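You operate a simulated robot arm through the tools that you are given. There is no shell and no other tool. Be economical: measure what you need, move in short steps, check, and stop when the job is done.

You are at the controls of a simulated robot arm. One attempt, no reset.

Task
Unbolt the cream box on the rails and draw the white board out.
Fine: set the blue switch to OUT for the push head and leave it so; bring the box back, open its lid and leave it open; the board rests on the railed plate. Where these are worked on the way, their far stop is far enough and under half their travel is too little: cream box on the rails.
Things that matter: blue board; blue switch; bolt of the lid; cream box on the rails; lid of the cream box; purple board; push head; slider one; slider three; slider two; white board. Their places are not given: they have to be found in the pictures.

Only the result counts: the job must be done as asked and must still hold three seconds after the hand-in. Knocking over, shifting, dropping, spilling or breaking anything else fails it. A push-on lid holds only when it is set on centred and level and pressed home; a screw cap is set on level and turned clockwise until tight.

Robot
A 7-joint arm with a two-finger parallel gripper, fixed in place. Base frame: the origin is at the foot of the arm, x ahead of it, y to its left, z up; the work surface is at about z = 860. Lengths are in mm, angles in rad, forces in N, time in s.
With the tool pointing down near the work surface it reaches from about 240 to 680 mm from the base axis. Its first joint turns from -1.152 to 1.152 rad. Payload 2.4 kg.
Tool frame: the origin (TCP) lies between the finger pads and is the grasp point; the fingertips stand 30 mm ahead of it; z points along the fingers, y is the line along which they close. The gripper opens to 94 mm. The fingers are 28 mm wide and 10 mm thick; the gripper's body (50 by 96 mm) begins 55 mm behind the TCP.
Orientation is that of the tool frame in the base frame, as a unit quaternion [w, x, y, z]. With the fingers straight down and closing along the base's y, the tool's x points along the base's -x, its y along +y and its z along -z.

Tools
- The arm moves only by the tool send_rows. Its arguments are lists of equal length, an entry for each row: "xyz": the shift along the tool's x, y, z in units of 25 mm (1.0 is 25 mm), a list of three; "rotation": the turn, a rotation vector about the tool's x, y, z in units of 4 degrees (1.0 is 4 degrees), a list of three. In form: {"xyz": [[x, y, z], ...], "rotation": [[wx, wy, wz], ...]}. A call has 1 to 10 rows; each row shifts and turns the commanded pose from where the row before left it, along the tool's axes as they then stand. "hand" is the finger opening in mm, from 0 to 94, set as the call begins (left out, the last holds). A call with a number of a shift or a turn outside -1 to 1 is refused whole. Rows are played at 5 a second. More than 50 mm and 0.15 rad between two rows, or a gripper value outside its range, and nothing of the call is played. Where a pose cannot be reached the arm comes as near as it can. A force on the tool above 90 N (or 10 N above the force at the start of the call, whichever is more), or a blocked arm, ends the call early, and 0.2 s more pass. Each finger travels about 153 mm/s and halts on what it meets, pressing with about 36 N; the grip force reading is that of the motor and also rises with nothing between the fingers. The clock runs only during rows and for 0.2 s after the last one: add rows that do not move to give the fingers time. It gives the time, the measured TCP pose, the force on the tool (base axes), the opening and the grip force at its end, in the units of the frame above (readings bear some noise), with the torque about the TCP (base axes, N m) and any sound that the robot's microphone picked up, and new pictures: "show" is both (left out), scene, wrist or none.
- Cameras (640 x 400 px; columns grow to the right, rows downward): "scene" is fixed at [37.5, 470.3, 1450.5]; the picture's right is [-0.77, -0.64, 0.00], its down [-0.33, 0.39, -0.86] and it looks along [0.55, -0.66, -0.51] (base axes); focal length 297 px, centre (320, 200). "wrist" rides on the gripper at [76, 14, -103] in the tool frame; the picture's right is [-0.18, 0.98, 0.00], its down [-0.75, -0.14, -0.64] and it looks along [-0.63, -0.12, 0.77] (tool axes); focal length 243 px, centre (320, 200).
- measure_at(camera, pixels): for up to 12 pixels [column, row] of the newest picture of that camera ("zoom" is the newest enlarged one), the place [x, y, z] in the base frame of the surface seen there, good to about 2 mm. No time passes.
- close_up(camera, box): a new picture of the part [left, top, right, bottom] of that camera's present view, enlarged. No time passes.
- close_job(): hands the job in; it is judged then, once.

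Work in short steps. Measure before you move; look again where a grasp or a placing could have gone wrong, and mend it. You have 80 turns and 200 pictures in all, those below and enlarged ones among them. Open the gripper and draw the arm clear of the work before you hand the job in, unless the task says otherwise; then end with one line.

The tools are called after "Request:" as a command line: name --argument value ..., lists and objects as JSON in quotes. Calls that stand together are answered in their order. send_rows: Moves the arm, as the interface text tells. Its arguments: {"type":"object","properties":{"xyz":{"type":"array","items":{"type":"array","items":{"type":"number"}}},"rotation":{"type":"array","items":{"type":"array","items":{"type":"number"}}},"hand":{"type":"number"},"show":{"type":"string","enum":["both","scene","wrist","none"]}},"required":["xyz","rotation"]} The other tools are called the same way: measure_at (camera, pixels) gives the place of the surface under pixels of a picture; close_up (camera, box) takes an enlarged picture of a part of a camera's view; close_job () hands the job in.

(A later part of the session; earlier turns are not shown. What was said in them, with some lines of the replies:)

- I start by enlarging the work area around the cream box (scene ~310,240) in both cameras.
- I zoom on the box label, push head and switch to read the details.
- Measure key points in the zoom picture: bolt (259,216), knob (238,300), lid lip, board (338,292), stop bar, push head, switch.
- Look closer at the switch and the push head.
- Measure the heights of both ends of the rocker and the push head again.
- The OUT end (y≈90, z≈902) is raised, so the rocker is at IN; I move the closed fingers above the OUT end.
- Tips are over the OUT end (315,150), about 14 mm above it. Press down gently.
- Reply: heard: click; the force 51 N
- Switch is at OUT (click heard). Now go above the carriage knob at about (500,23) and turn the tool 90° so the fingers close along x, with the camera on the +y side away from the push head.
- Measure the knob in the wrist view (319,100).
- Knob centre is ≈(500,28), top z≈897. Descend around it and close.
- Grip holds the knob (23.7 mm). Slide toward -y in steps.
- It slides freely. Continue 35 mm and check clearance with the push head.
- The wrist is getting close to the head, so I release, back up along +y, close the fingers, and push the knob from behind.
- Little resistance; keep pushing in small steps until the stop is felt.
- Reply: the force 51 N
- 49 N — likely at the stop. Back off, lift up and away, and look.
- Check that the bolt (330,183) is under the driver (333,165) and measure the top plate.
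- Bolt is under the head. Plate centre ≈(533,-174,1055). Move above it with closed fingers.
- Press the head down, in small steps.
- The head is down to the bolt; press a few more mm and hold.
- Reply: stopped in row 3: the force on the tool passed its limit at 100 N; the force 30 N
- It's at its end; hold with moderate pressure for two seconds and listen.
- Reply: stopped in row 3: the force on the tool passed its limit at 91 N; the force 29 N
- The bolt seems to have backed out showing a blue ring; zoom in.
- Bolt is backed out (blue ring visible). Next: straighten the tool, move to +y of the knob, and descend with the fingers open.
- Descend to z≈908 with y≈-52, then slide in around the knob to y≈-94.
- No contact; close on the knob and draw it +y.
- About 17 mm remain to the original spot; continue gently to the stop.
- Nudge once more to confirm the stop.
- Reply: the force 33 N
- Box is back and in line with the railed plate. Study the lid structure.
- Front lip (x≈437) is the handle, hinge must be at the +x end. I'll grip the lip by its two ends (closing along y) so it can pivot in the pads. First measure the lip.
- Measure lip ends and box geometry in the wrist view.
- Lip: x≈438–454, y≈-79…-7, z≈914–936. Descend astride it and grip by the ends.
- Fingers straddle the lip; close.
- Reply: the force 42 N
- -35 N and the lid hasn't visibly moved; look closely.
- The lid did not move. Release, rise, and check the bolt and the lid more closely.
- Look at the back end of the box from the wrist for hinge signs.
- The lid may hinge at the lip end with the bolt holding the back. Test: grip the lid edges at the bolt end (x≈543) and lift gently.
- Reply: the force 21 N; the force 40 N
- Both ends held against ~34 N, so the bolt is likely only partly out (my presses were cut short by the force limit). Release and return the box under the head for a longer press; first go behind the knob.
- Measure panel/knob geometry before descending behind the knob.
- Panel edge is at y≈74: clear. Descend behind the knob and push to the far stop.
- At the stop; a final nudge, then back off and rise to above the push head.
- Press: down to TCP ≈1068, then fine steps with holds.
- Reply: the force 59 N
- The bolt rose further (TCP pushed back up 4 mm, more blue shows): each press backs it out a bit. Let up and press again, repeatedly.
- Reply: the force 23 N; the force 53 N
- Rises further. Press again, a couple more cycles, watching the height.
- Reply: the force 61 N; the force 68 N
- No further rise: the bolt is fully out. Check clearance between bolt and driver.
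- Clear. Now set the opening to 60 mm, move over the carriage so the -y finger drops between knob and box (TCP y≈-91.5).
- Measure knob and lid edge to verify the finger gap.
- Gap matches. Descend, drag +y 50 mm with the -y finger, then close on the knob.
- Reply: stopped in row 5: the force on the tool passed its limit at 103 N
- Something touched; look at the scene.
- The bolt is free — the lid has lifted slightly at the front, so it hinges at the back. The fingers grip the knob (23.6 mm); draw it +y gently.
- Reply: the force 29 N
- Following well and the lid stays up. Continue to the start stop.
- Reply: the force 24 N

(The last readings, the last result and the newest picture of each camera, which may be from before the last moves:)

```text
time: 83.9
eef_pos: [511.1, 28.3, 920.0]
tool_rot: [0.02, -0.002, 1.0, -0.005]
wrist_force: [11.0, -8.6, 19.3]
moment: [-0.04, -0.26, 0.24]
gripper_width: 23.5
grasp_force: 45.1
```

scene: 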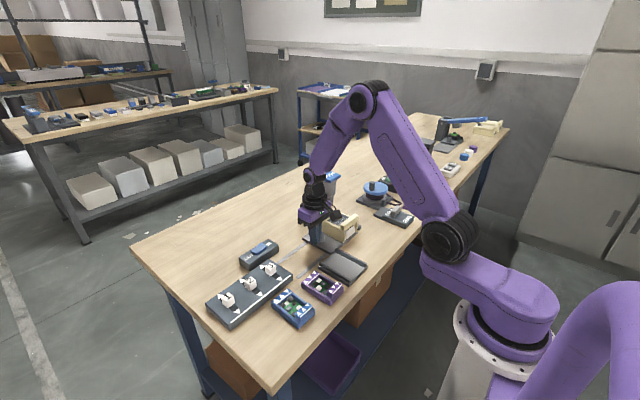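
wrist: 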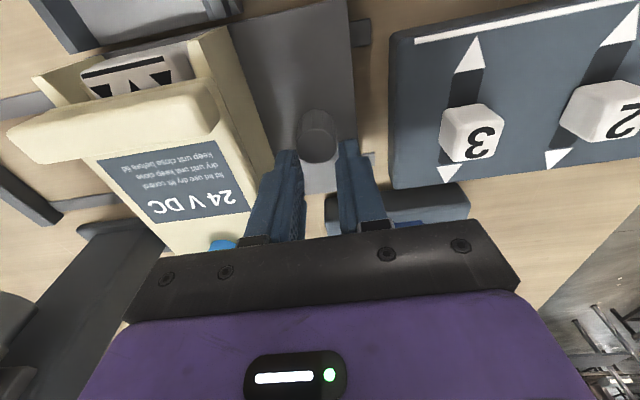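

At the stop. Nudge, open a little and lift clear, straightening the tool.

Request:
send_rows --xyz '[[0, 0.1, 0], [0, 0, 0]]' --rotation '[[0, 0, 0], [0, 0, 0]]' --show "none"

Request:
send_rows --xyz '[[0, 0, 0], [0, 0, 0], [0, 0, -0.5], [0, 0, -1], [0, 0, -1], [0, 0, -1], [0, 0, -1], [0, 0, 0], [0, 0, 0]]' --rotation '[[0, 0, 0], [0, 0, 0], [0, 0, 0], [0, 0, 0], [0, 0, 0], [0, 0, 0], [-0.14, 0.57, 0.09], [0, 0, 0], [0, 0, 0]]' --hand 38

Request:
close_up --camera "scene" --box '[270, 190, 370, 290]'

```text
time: 84.5
eef_pos: [510.8, 27.2, 919.7]
tool_rot: [0.018, 0.0, 1.0, -0.005]
wrist_force: [10.6, -27.3, 17.9]
moment: [-0.65, -0.8, 0.48]
gripper_width: 23.5
grasp_force: 45.1
```

```text
time: 86.5
eef_pos: [505.4, 30.4, 1031.3]
tool_rot: [-0.001, 0.001, 1.0, 0.0]
wrist_force: [-0.5, -0.4, 0.4]
moment: [0.0, -0.01, 0.02]
gripper_width: 38.1
grasp_force: 0.1
```

scene: 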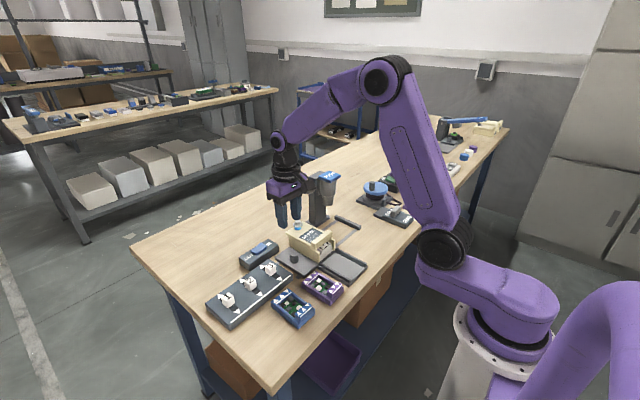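
wrist: 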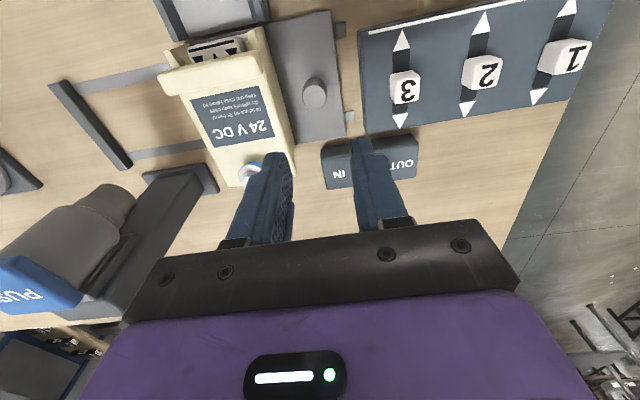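

```text
4.00 times, centred on (320, 240) of scene
```

zoom: 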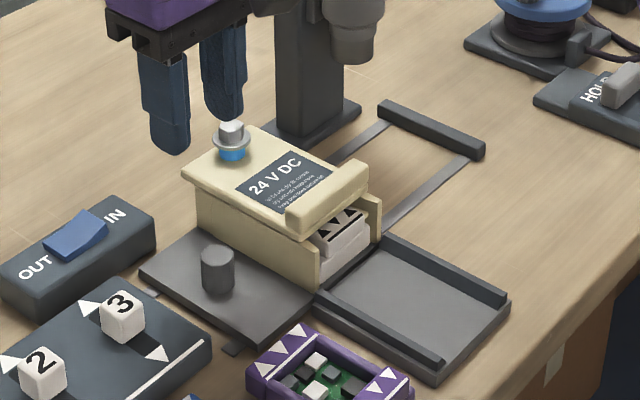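

The lid seems displaced; measure its corners.

Request:
measure_at --camera "zoom" --pixels '[[290, 215], [350, 172], [300, 225], [325, 235], [190, 182], [200, 170], [260, 140], [270, 215], [300, 245], [318, 250], [375, 200], [235, 128]]'

Request:
close_up --camera "scene" --box '[284, 214, 342, 266]'

```text
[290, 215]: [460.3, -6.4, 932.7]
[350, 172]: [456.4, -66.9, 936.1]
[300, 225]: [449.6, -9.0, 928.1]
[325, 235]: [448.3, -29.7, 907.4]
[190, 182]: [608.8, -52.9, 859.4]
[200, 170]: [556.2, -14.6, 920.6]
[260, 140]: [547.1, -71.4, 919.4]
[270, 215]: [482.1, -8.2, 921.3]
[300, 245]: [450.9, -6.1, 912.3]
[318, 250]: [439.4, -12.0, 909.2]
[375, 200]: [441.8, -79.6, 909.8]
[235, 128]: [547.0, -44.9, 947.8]
```

```text
7.69 times, centred on (313, 240) of scene
```

zoom: 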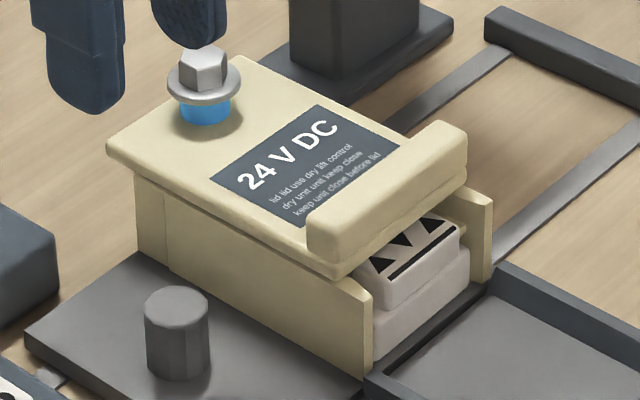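

The lid slides: it is shifted +10 mm in x at unchanged height. So I'll push its lip's front face (x≈449, z 920–936) toward +x with closed fingers.

Request:
send_rows --xyz '[[0.8, -0.735, 0], [0.8, -0.735, 0], [0.8, -0.735, 0], [0.85, -0.735, 0], [0, 0, 1], [0, 0, 1], [0, 0, 1], [0, 0, 0.14], [0, 0, 0]]' --rotation '[[0, 0, 0], [0, 0, 0], [0, 0, 0], [0, 0, 0], [0, 0, 0], [0, 0, 0], [0, 0, 0], [0, 0, 0], [0, 0, 0]]' --hand 0

Request:
close_up --camera "scene" --box '[284, 200, 342, 266]'

```text
time: 88.5
eef_pos: [424.1, -42.1, 952.5]
tool_rot: [-0.002, 0.0, 1.0, -0.001]
wrist_force: [-0.1, 0.4, -0.6]
moment: [-0.02, 0.01, 0.02]
gripper_width: 0.0
grasp_force: 33.2
```

scene: 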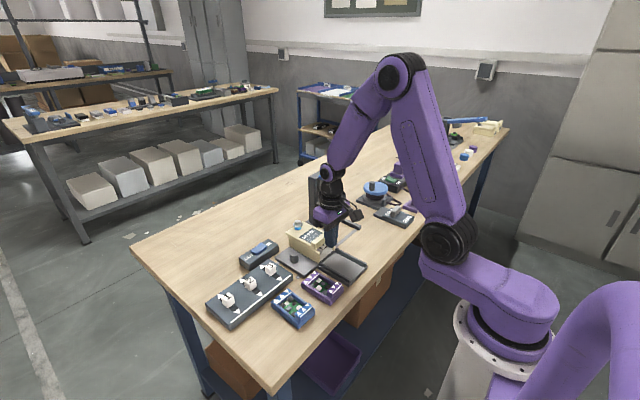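
wrist: 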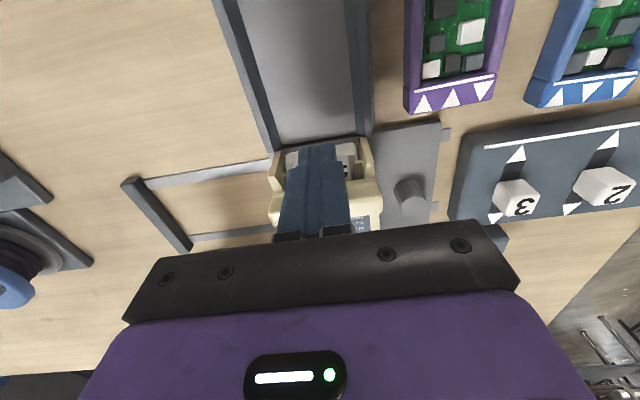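

```text
6.06 times, centred on (313, 233) of scene
```

zoom: 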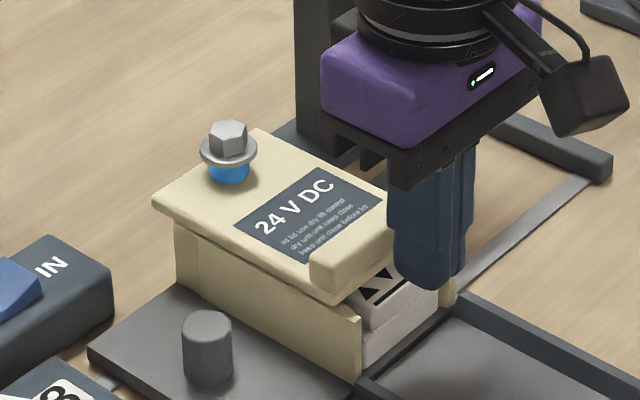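

Fingers are in front of the lip. Push +x in steps, reading the force.

Request:
send_rows --xyz '[[-0.4, 0, 0], [-0.4, 0, 0], [-0.4, 0, 0], [-0.4, 0, 0], [-0.4, 0, 0], [0, 0, 0]]' --rotation '[[0, 0, 0], [0, 0, 0], [0, 0, 0], [0, 0, 0], [0, 0, 0], [0, 0, 0]]' --show "none"

Request:
close_up --camera "scene" --box '[280, 190, 350, 270]'

```text
time: 89.9
eef_pos: [474.5, -41.5, 952.5]
tool_rot: [-0.001, 0.0, 1.0, 0.0]
wrist_force: [0.6, 0.2, 0.3]
moment: [-0.01, 0.02, 0.02]
gripper_width: 0.0
grasp_force: 33.5
```

```text
5.00 times, centred on (315, 230) of scene
```

zoom: 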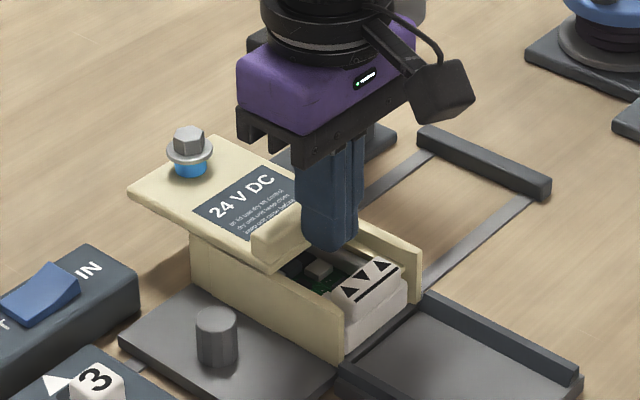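

It slides easily. Continue toward the stop in steps.

Request:
send_rows --xyz '[[-0.4, 0, 0], [-0.4, 0, 0], [-0.4, 0, 0], [0, 0, 0]]' --rotation '[[0, 0, 0], [0, 0, 0], [0, 0, 0], [0, 0, 0]]' --show "none"

Request:
close_up --camera "scene" --box '[280, 190, 350, 270]'

```text
time: 90.9
eef_pos: [504.2, -42.3, 953.1]
tool_rot: [-0.003, 0.001, 1.0, 0.0]
wrist_force: [-0.1, -0.5, 0.2]
moment: [0.03, 0.02, 0.03]
gripper_width: 0.0
grasp_force: 32.7
```

```text
5.00 times, centred on (315, 230) of scene
```

zoom: 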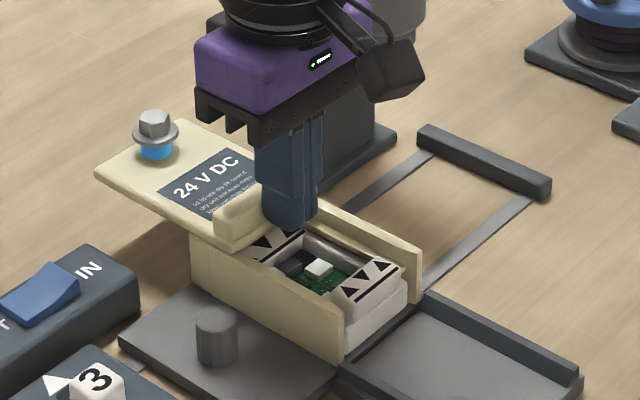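

Board is uncovered; the lid stays level, so it is captive. Push a little more in small steps to feel for a stop.

Request:
send_rows --xyz '[[-0.15, 0, 0], [-0.15, 0, 0], [-0.15, 0, 0], [0, 0, 0]]' --rotation '[[0, 0, 0], [0, 0, 0], [0, 0, 0], [0, 0, 0]]' --show "none"

Request:
send_rows --xyz '[[-0.1, 0, 0], [-0.1, 0, 0], [0, 0, 0]]' --rotation '[[0, 0, 0], [0, 0, 0], [0, 0, 0]]' --show "none"

Request:
close_up --camera "scene" --box '[280, 190, 350, 270]'

```text
time: 91.9
eef_pos: [517.2, -42.7, 952.5]
tool_rot: [-0.003, 0.0, 1.0, -0.001]
wrist_force: [-0.4, 0.1, -0.2]
moment: [-0.01, 0.02, 0.01]
gripper_width: 0.2
grasp_force: 33.0
```

```text
time: 92.7
eef_pos: [517.8, -40.5, 952.4]
tool_rot: [-0.008, 0.0, 1.0, 0.0]
wrist_force: [-26.6, 0.5, 7.2]
moment: [-0.08, 0.33, 0.04]
gripper_width: 0.0
grasp_force: 32.9
```

```text
5.00 times, centred on (315, 230) of scene
```

zoom: 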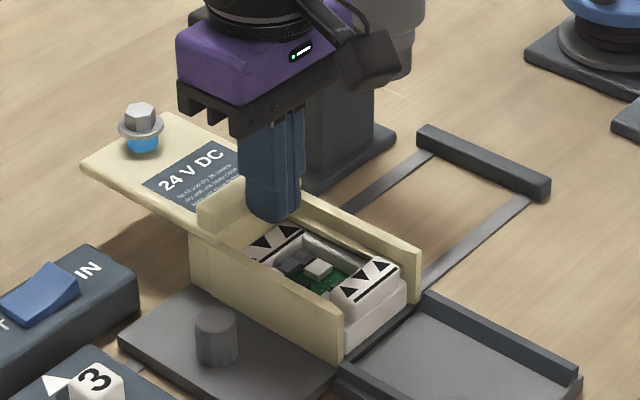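

Lid stop reached (27 N). Back off and rise to view the board from above.

Request:
send_rows --xyz '[[0.4, 0, 0], [0.6, 0, -0.6], [0.8, 0, -1], [0.8, 0, -1], [0.6, 0, -1], [0, 0, -1], [0, 0, 0]]' --rotation '[[0, 0, 0], [0, 0, 0], [0, 0, 0], [0, 0, 0], [0, 0, 0], [0, 0, 0], [0, 0, 0]]' --hand 94

Request:
close_up --camera "wrist" --box '[260, 20, 400, 160]'

Request:
close_up --camera "scene" --box '[310, 225, 370, 285]'

```text
time: 94.3
eef_pos: [441.1, -42.3, 1067.2]
tool_rot: [-0.003, 0.0, 1.0, 0.0]
wrist_force: [-0.6, -0.3, -1.0]
moment: [0.0, 0.0, 0.03]
gripper_width: 94.0
grasp_force: 0.1
```

scene: 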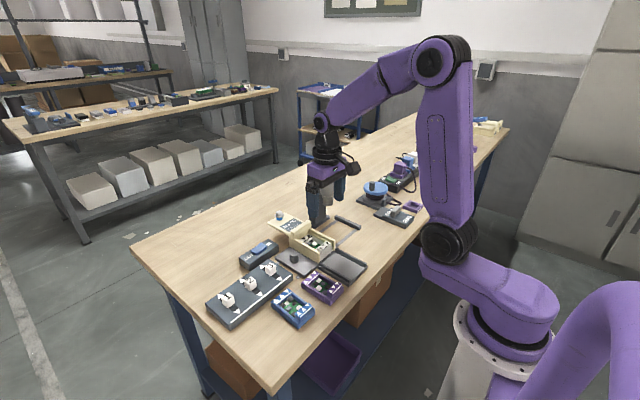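
wrist: 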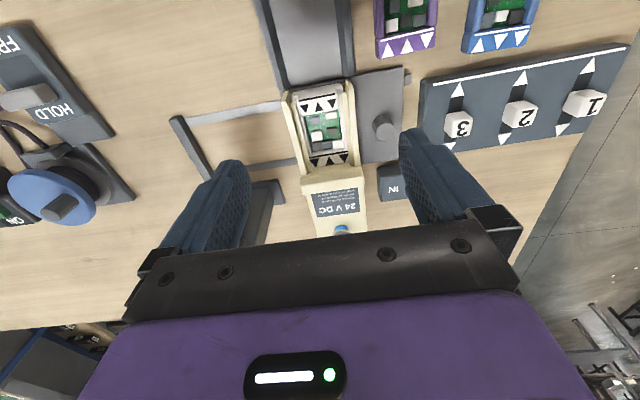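

```text
2.86 times, centred on (330, 90) of wrist
```

zoom: 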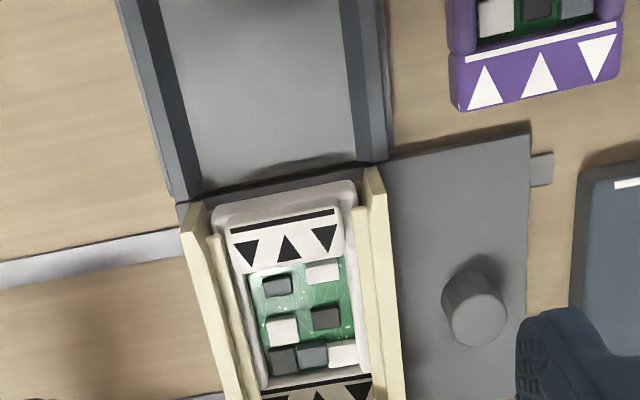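

```text
6.67 times, centred on (340, 255) of scene
```

zoom: 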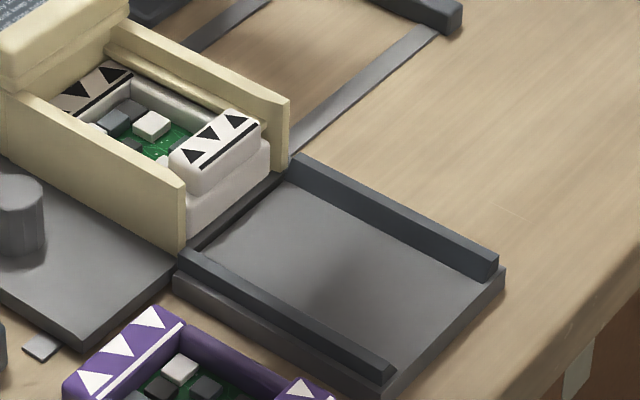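

Measure the front block, its sides and the tray.

Request:
measure_at --camera "zoom" --pixels '[[215, 140], [178, 165], [262, 125], [200, 185], [240, 210], [210, 205], [150, 125], [120, 110], [290, 170], [490, 280], [370, 385], [330, 270]]'

Request:
measure_at --camera "wrist" --pixels '[[303, 106], [337, 101], [306, 115], [338, 109], [320, 112], [319, 100], [319, 92], [312, 120], [331, 115], [323, 131], [311, 152], [325, 158]]'

```text
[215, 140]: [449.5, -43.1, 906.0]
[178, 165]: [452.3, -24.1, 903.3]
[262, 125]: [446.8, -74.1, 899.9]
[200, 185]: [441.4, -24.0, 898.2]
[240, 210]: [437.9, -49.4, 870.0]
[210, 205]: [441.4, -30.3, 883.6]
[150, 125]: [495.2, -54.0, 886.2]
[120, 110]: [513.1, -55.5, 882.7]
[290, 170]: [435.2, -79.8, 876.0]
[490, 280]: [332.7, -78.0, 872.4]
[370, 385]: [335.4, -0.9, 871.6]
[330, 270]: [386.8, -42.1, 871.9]
```

```text
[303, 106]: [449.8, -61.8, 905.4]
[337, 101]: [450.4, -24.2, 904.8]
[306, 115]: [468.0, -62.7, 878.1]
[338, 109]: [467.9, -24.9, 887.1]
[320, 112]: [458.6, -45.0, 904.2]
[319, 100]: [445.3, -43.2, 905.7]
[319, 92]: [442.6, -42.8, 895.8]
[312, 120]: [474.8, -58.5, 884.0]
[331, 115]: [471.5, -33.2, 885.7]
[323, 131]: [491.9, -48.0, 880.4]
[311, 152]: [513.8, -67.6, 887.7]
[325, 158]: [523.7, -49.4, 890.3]
```

Front block of the board: x 442–461, y -63…-22, top z≈906, interior lower (~886). I'll rotate the tool 90° and grip this block along x.

Request:
send_rows --xyz '[[0, 0, 0], [0, 0, 0], [0, 0, 0], [0, 0, 0], [0, 0, 0], [0, 0, 0], [0, 0, 0], [0, 0, 0], [0, 0, 0], [0, 0, 0]]' --rotation '[[0, 0, 1], [0, 0, 1], [0, 0, 1], [0, 0, 1], [0, 0, 1], [0, 0, 1], [0, 0, 1], [0, 0, 1], [0, 0, 1], [0, 0, 1]]' --hand 42 --show "none"

Request:
send_rows --xyz '[[0, 0, 0], [0, 0, 0], [0, 0, 0], [0, 0, 0], [0, 0, 0], [0, 0, 0], [0, 0, 0], [0, 0, 0], [0, 0, 0], [0, 0, 0]]' --rotation '[[0, 0, 1], [0, 0, 1], [0, 0, 1], [0, 0, 1], [0, 0, 1], [0, 0, 1], [0, 0, 1], [0, 0, 1], [0, 0, 1], [0, 0, 1]]' --show "none"

Request:
send_rows --xyz '[[0, 0, 0], [0, 0, 0], [0, 0, 0], [0, 0.4, 0], [0, 0, 1], [0, 0, 1], [0, 0, 1], [0, 0, 0]]' --rotation '[[0, 0, 1], [0, 0, 1], [0, 0, 0.5], [0, 0, 0], [0, 0, 0], [0, 0, 0], [0, 0, 0], [0, 0, 0]]'

Request:
close_up --camera "scene" --box '[290, 195, 370, 285]'

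```text
time: 96.5
eef_pos: [441.8, -42.3, 1068.5]
tool_rot: [-0.002, 0.342, 0.94, -0.001]
wrist_force: [-0.6, 0.9, -0.3]
moment: [0.01, 0.01, 0.01]
gripper_width: 42.1
grasp_force: 0.1
```

```text
time: 98.7
eef_pos: [441.4, -40.4, 1068.8]
tool_rot: [-0.002, 0.643, 0.765, -0.002]
wrist_force: [0.5, -0.2, 0.1]
moment: [0.0, -0.02, 0.01]
gripper_width: 42.1
grasp_force: 0.2
```

```text
time: 100.5
eef_pos: [450.9, -42.1, 993.5]
tool_rot: [-0.002, 0.707, 0.707, -0.002]
wrist_force: [1.1, 0.2, 0.7]
moment: [0.01, 0.0, 0.01]
gripper_width: 41.9
grasp_force: 0.1
```

scene: 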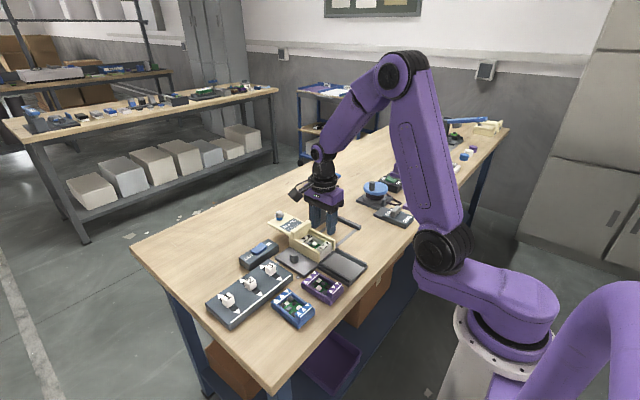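
wrist: 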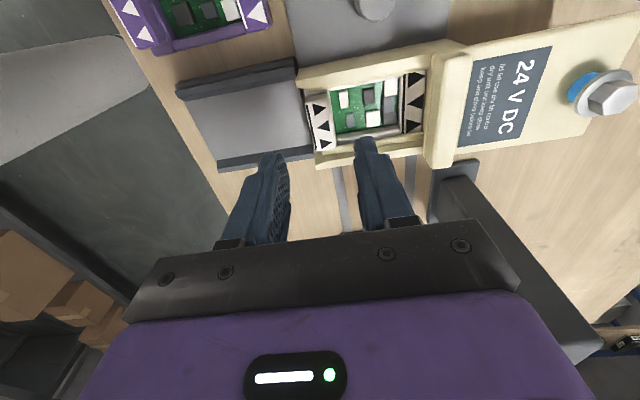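

```text
4.44 times, centred on (330, 240) of scene
```

zoom: 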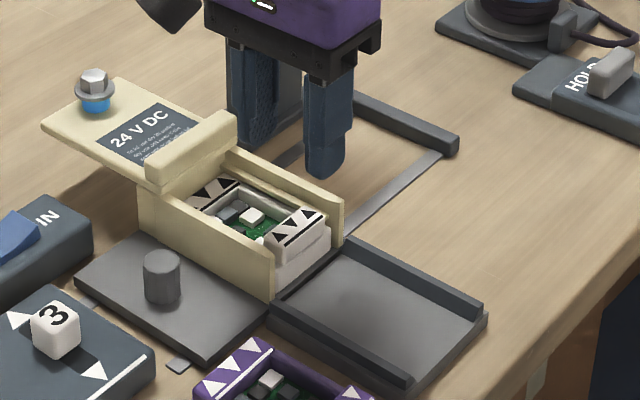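

Aligned. Descend to TCP z≈922 and close on the front block.

Request:
send_rows --xyz '[[0, 0.03, 1], [0, 0, 1], [0, 0, 0.6], [0, 0, 0.26], [0, 0, 0]]' --rotation '[[0, 0, 0], [0, 0, 0], [0, 0, 0], [0, 0, 0], [0, 0, 0]]' --show "wrist"

Request:
send_rows --xyz '[[0, 0, 0], [0, 0, 0], [0, 0, 0]]' --rotation '[[0, 0, 0], [0, 0, 0], [0, 0, 0]]' --hand 10 --show "none"

Request:
close_up --camera "scene" --box '[290, 195, 370, 285]'

```text
time: 101.7
eef_pos: [451.2, -41.3, 921.7]
tool_rot: [-0.002, 0.707, 0.707, -0.001]
wrist_force: [0.7, -0.1, 0.6]
moment: [0.03, 0.0, 0.0]
gripper_width: 42.0
grasp_force: 0.0
```

wrist: 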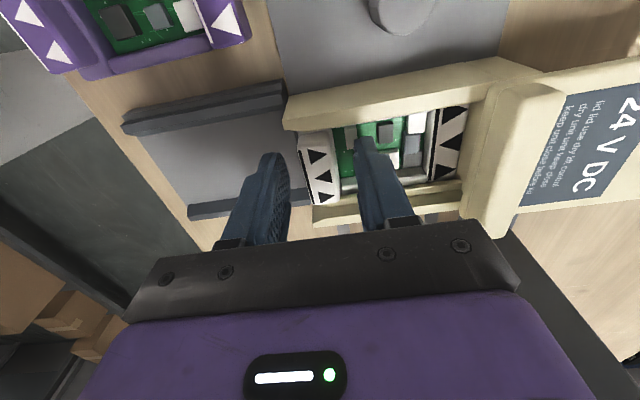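

```text
time: 102.5
eef_pos: [451.1, -42.3, 921.3]
tool_rot: [-0.002, 0.708, 0.707, -0.002]
wrist_force: [-3.9, 0.0, 5.7]
moment: [0.03, -0.02, 0.03]
gripper_width: 18.5
grasp_force: 35.7
```

```text
4.44 times, centred on (330, 240) of scene
```

zoom: 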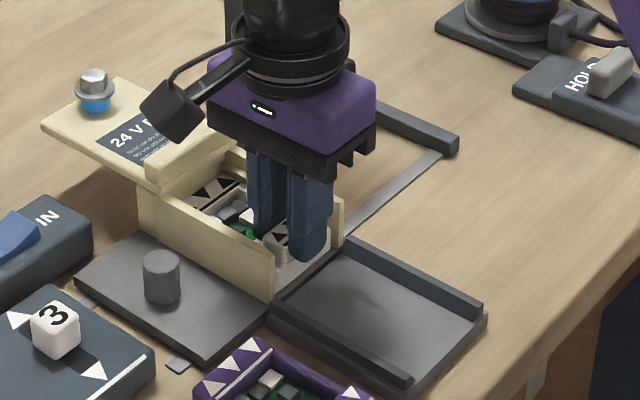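

Gripped (18.5 mm). Draw toward -x slowly.

Request:
send_rows --xyz '[[0, -0.2, 0], [0, -0.4, 0], [0, -0.4, 0], [0, -0.4, 0], [0, 0, 0]]' --rotation '[[0, 0, 0], [0, 0, 0], [0, 0, 0], [0, 0, 0], [0, 0, 0]]' --show "wrist"

Request:
close_up --camera "scene" --box '[290, 195, 370, 285]'

```text
time: 103.7
eef_pos: [416.1, -41.3, 921.7]
tool_rot: [-0.001, 0.707, 0.707, -0.002]
wrist_force: [-1.5, 0.4, -0.5]
moment: [0.02, -0.04, 0.04]
gripper_width: 18.4
grasp_force: 35.8
```

wrist: 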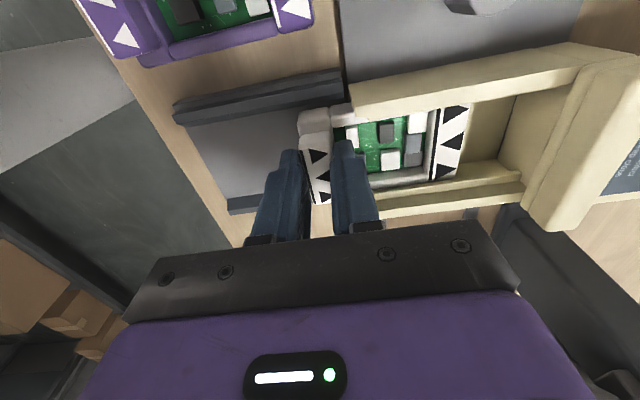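

```text
4.44 times, centred on (330, 240) of scene
```

zoom: 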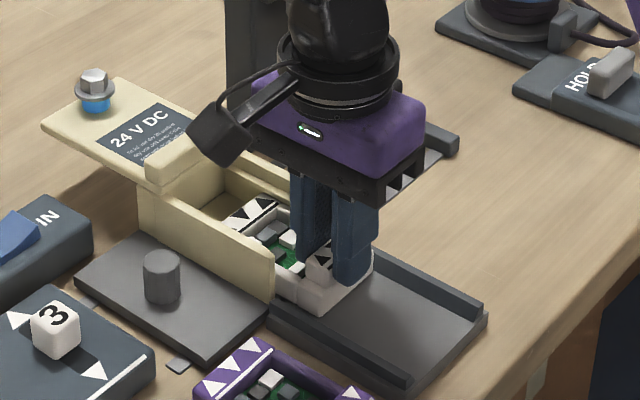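

Sliding well. Check the rear edge of the board, then continue.

Request:
measure_at --camera "wrist" --pixels '[[455, 125], [464, 125], [467, 120], [462, 150], [470, 150], [320, 110], [300, 118], [310, 120]]'

Request:
send_rows --xyz '[[0, -0.4, 0], [0, -0.4, 0], [0, -0.4, 0], [0, -0.4, 0], [0, 0, 0]]' --rotation '[[0, 0, 0], [0, 0, 0], [0, 0, 0], [0, 0, 0], [0, 0, 0]]' --show "wrist"

Request:
close_up --camera "scene" --box '[290, 205, 380, 295]'

```text
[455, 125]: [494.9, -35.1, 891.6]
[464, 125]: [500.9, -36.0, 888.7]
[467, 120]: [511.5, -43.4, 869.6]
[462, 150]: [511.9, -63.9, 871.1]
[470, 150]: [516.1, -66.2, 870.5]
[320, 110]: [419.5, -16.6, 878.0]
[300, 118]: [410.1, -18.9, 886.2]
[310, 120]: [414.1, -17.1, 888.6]
```

```text
time: 104.9
eef_pos: [375.3, -42.3, 922.8]
tool_rot: [-0.001, 0.708, 0.706, -0.001]
wrist_force: [-0.2, -0.2, 0.5]
moment: [0.02, -0.05, 0.0]
gripper_width: 18.5
grasp_force: 36.2
```

wrist: 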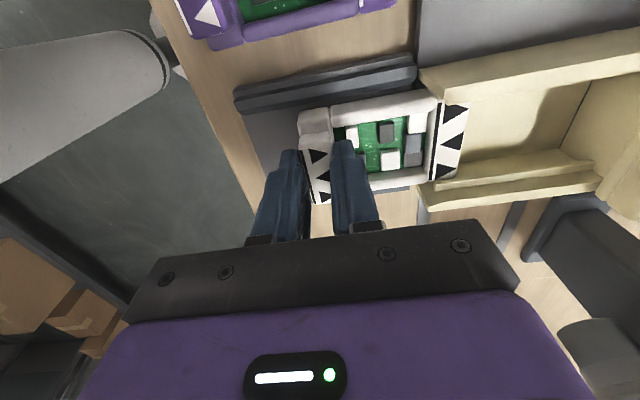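

```text
4.44 times, centred on (335, 250) of scene
```

zoom: 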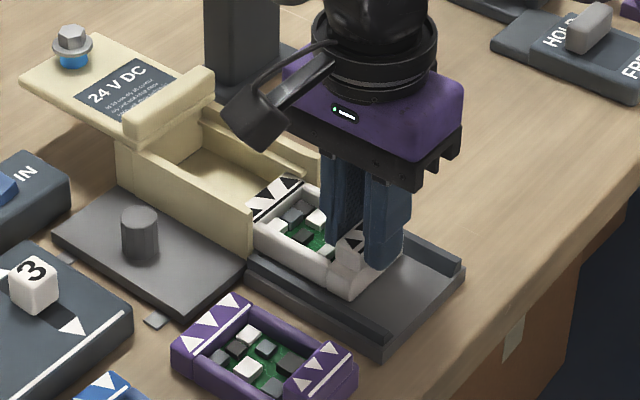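

Measure rear and front extents precisely.

Request:
measure_at --camera "wrist" --pixels '[[463, 120], [466, 120], [468, 120], [457, 170], [460, 170], [298, 118], [300, 110], [297, 130]]'

Request:
measure_at --camera "scene" --pixels '[[359, 275], [361, 264], [357, 280.5], [368, 275], [346, 283], [370, 265], [381, 262], [365, 283], [340, 261]]'

Request:
close_up --camera "wrist" --box '[400, 60, 500, 200]'

```text
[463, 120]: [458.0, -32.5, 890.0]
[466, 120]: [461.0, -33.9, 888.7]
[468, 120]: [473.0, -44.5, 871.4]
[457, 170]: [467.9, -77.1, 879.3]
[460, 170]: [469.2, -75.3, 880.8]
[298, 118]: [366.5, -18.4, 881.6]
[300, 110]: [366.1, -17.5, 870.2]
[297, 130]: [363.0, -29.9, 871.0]
```

```text
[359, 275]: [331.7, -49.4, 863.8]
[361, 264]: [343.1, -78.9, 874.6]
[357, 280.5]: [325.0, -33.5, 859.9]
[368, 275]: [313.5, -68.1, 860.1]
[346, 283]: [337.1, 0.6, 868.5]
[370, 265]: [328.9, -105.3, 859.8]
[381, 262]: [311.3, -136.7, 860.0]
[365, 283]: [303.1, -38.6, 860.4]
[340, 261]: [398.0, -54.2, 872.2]
```

```text
2.86 times, centred on (450, 130) of wrist
```

zoom: 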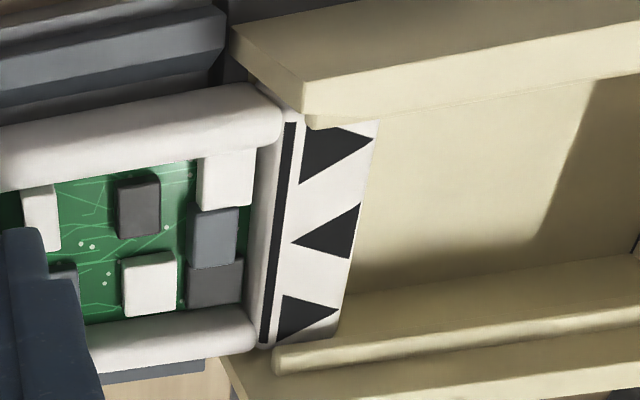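

Rear at x≈461, front ≈365; tray spans ≈333–437. Draw 27 mm more.

Request:
send_rows --xyz '[[0, -0.4, 0], [0, -0.4, 0], [0, -0.28, 0], [0, 0, 0], [0, 0, 0]]' --rotation '[[0, 0, 0], [0, 0, 0], [0, 0, 0], [0, 0, 0], [0, 0, 0]]' --show "wrist"

Request:
measure_at --camera "wrist" --pixels '[[463, 120], [466, 120], [298, 118], [300, 110], [290, 130], [280, 120], [260, 110]]'

Request:
close_up --camera "scene" --box '[290, 205, 380, 295]'

```text
time: 106.1
eef_pos: [349.8, -40.8, 921.7]
tool_rot: [-0.001, 0.708, 0.706, -0.002]
wrist_force: [-0.1, 0.7, 0.8]
moment: [-0.02, -0.03, 0.0]
gripper_width: 18.4
grasp_force: 36.0
```

wrist: 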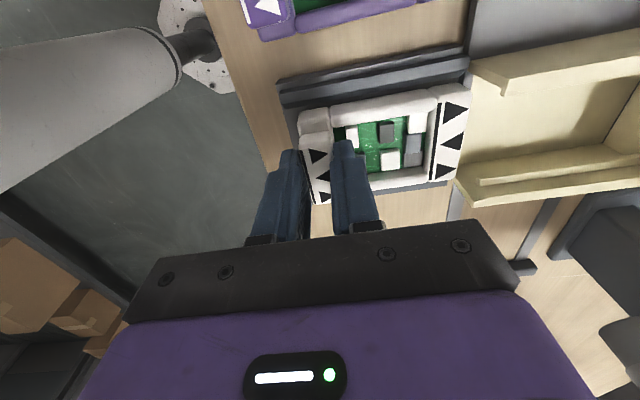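

```text
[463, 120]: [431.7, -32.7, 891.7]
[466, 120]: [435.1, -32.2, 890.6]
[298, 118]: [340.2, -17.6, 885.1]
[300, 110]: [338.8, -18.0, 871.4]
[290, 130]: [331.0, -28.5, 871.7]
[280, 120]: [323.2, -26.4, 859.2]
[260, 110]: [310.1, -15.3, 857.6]
```

```text
4.44 times, centred on (335, 250) of scene
```

zoom: 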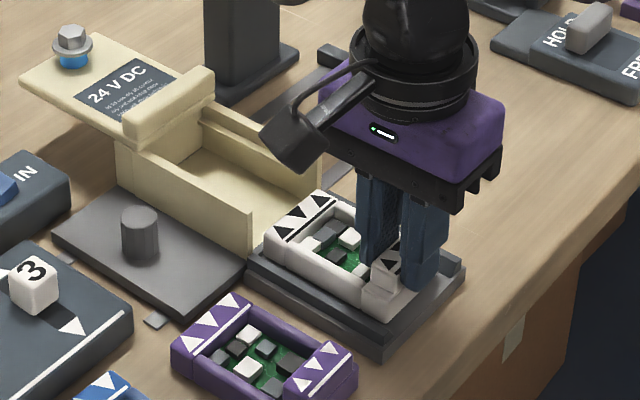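

The board is fully on the railed plate (x≈339–435). Release and rise.

Request:
send_rows --xyz '[[0, 0, 0], [0, 0, 0], [0, 0, -0.4], [0, 0, -1], [0, 0, -1], [0, 0, -1], [0, 0, -1], [0, 0, -1], [0, 0, -1], [0, 0, 0]]' --rotation '[[0, 0, 0], [0, 0, 0], [0, 0, 0], [0, 0, 0], [0, 0, 0], [0, 0, 0], [0, 0, 0], [0, 0, 0], [0, 0, 0], [0, 0, 0]]' --hand 40

Request:
close_up --camera "scene" --box '[235, 160, 385, 310]'

```text
time: 108.3
eef_pos: [350.6, -42.0, 1081.2]
tool_rot: [-0.001, 0.707, 0.707, -0.001]
wrist_force: [-0.1, -0.1, 0.3]
moment: [-0.01, 0.02, 0.0]
gripper_width: 40.0
grasp_force: 0.2
```

scene: 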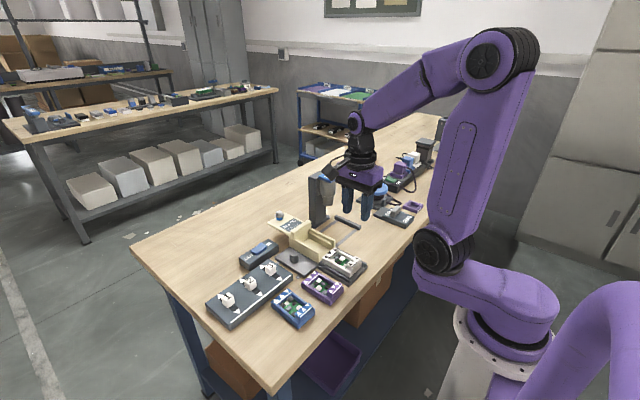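
wrist: 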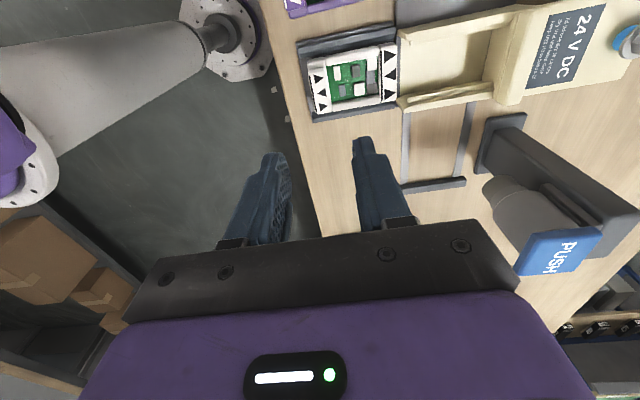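

```text
2.67 times, centred on (310, 235) of scene
```

zoom: 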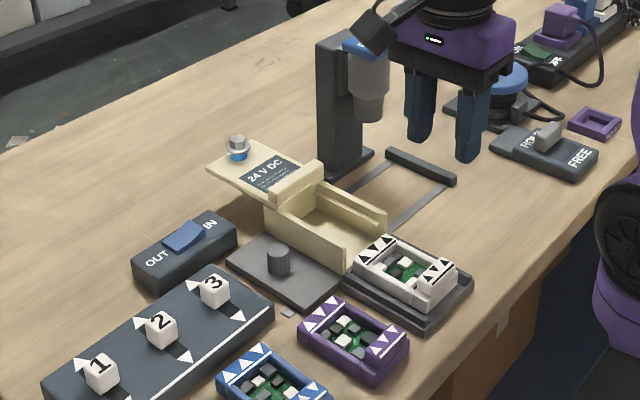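

Board on the plate, lid open at its stop, box back, switch at OUT, other items untouched. Open the gripper fully, rise and hand in.

Request:
send_rows --xyz '[[0, 0, -1], [0, 0, -1], [0, 0, 0], [0, 0, 0]]' --rotation '[[0, 0, 0], [0, 0, 0], [0, 0, 0], [0, 0, 0]]' --hand 94 --show "scene"

Request:
close_job

```text
time: 109.3
eef_pos: [349.7, -41.6, 1133.5]
tool_rot: [-0.003, 0.707, 0.707, -0.001]
wrist_force: [0.1, 0.3, -0.1]
moment: [0.01, 0.0, -0.03]
gripper_width: 94.0
grasp_force: 0.1
```

scene: 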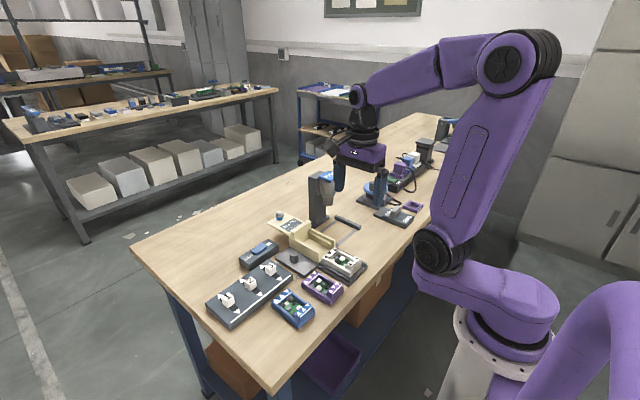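

```text
The job is handed in.
```

The job is handed in: the switch is left at OUT, the bolt is fully backed out, the box is back at its start stop with the lid slid open to its stop, and the white board rests on the railed plate.
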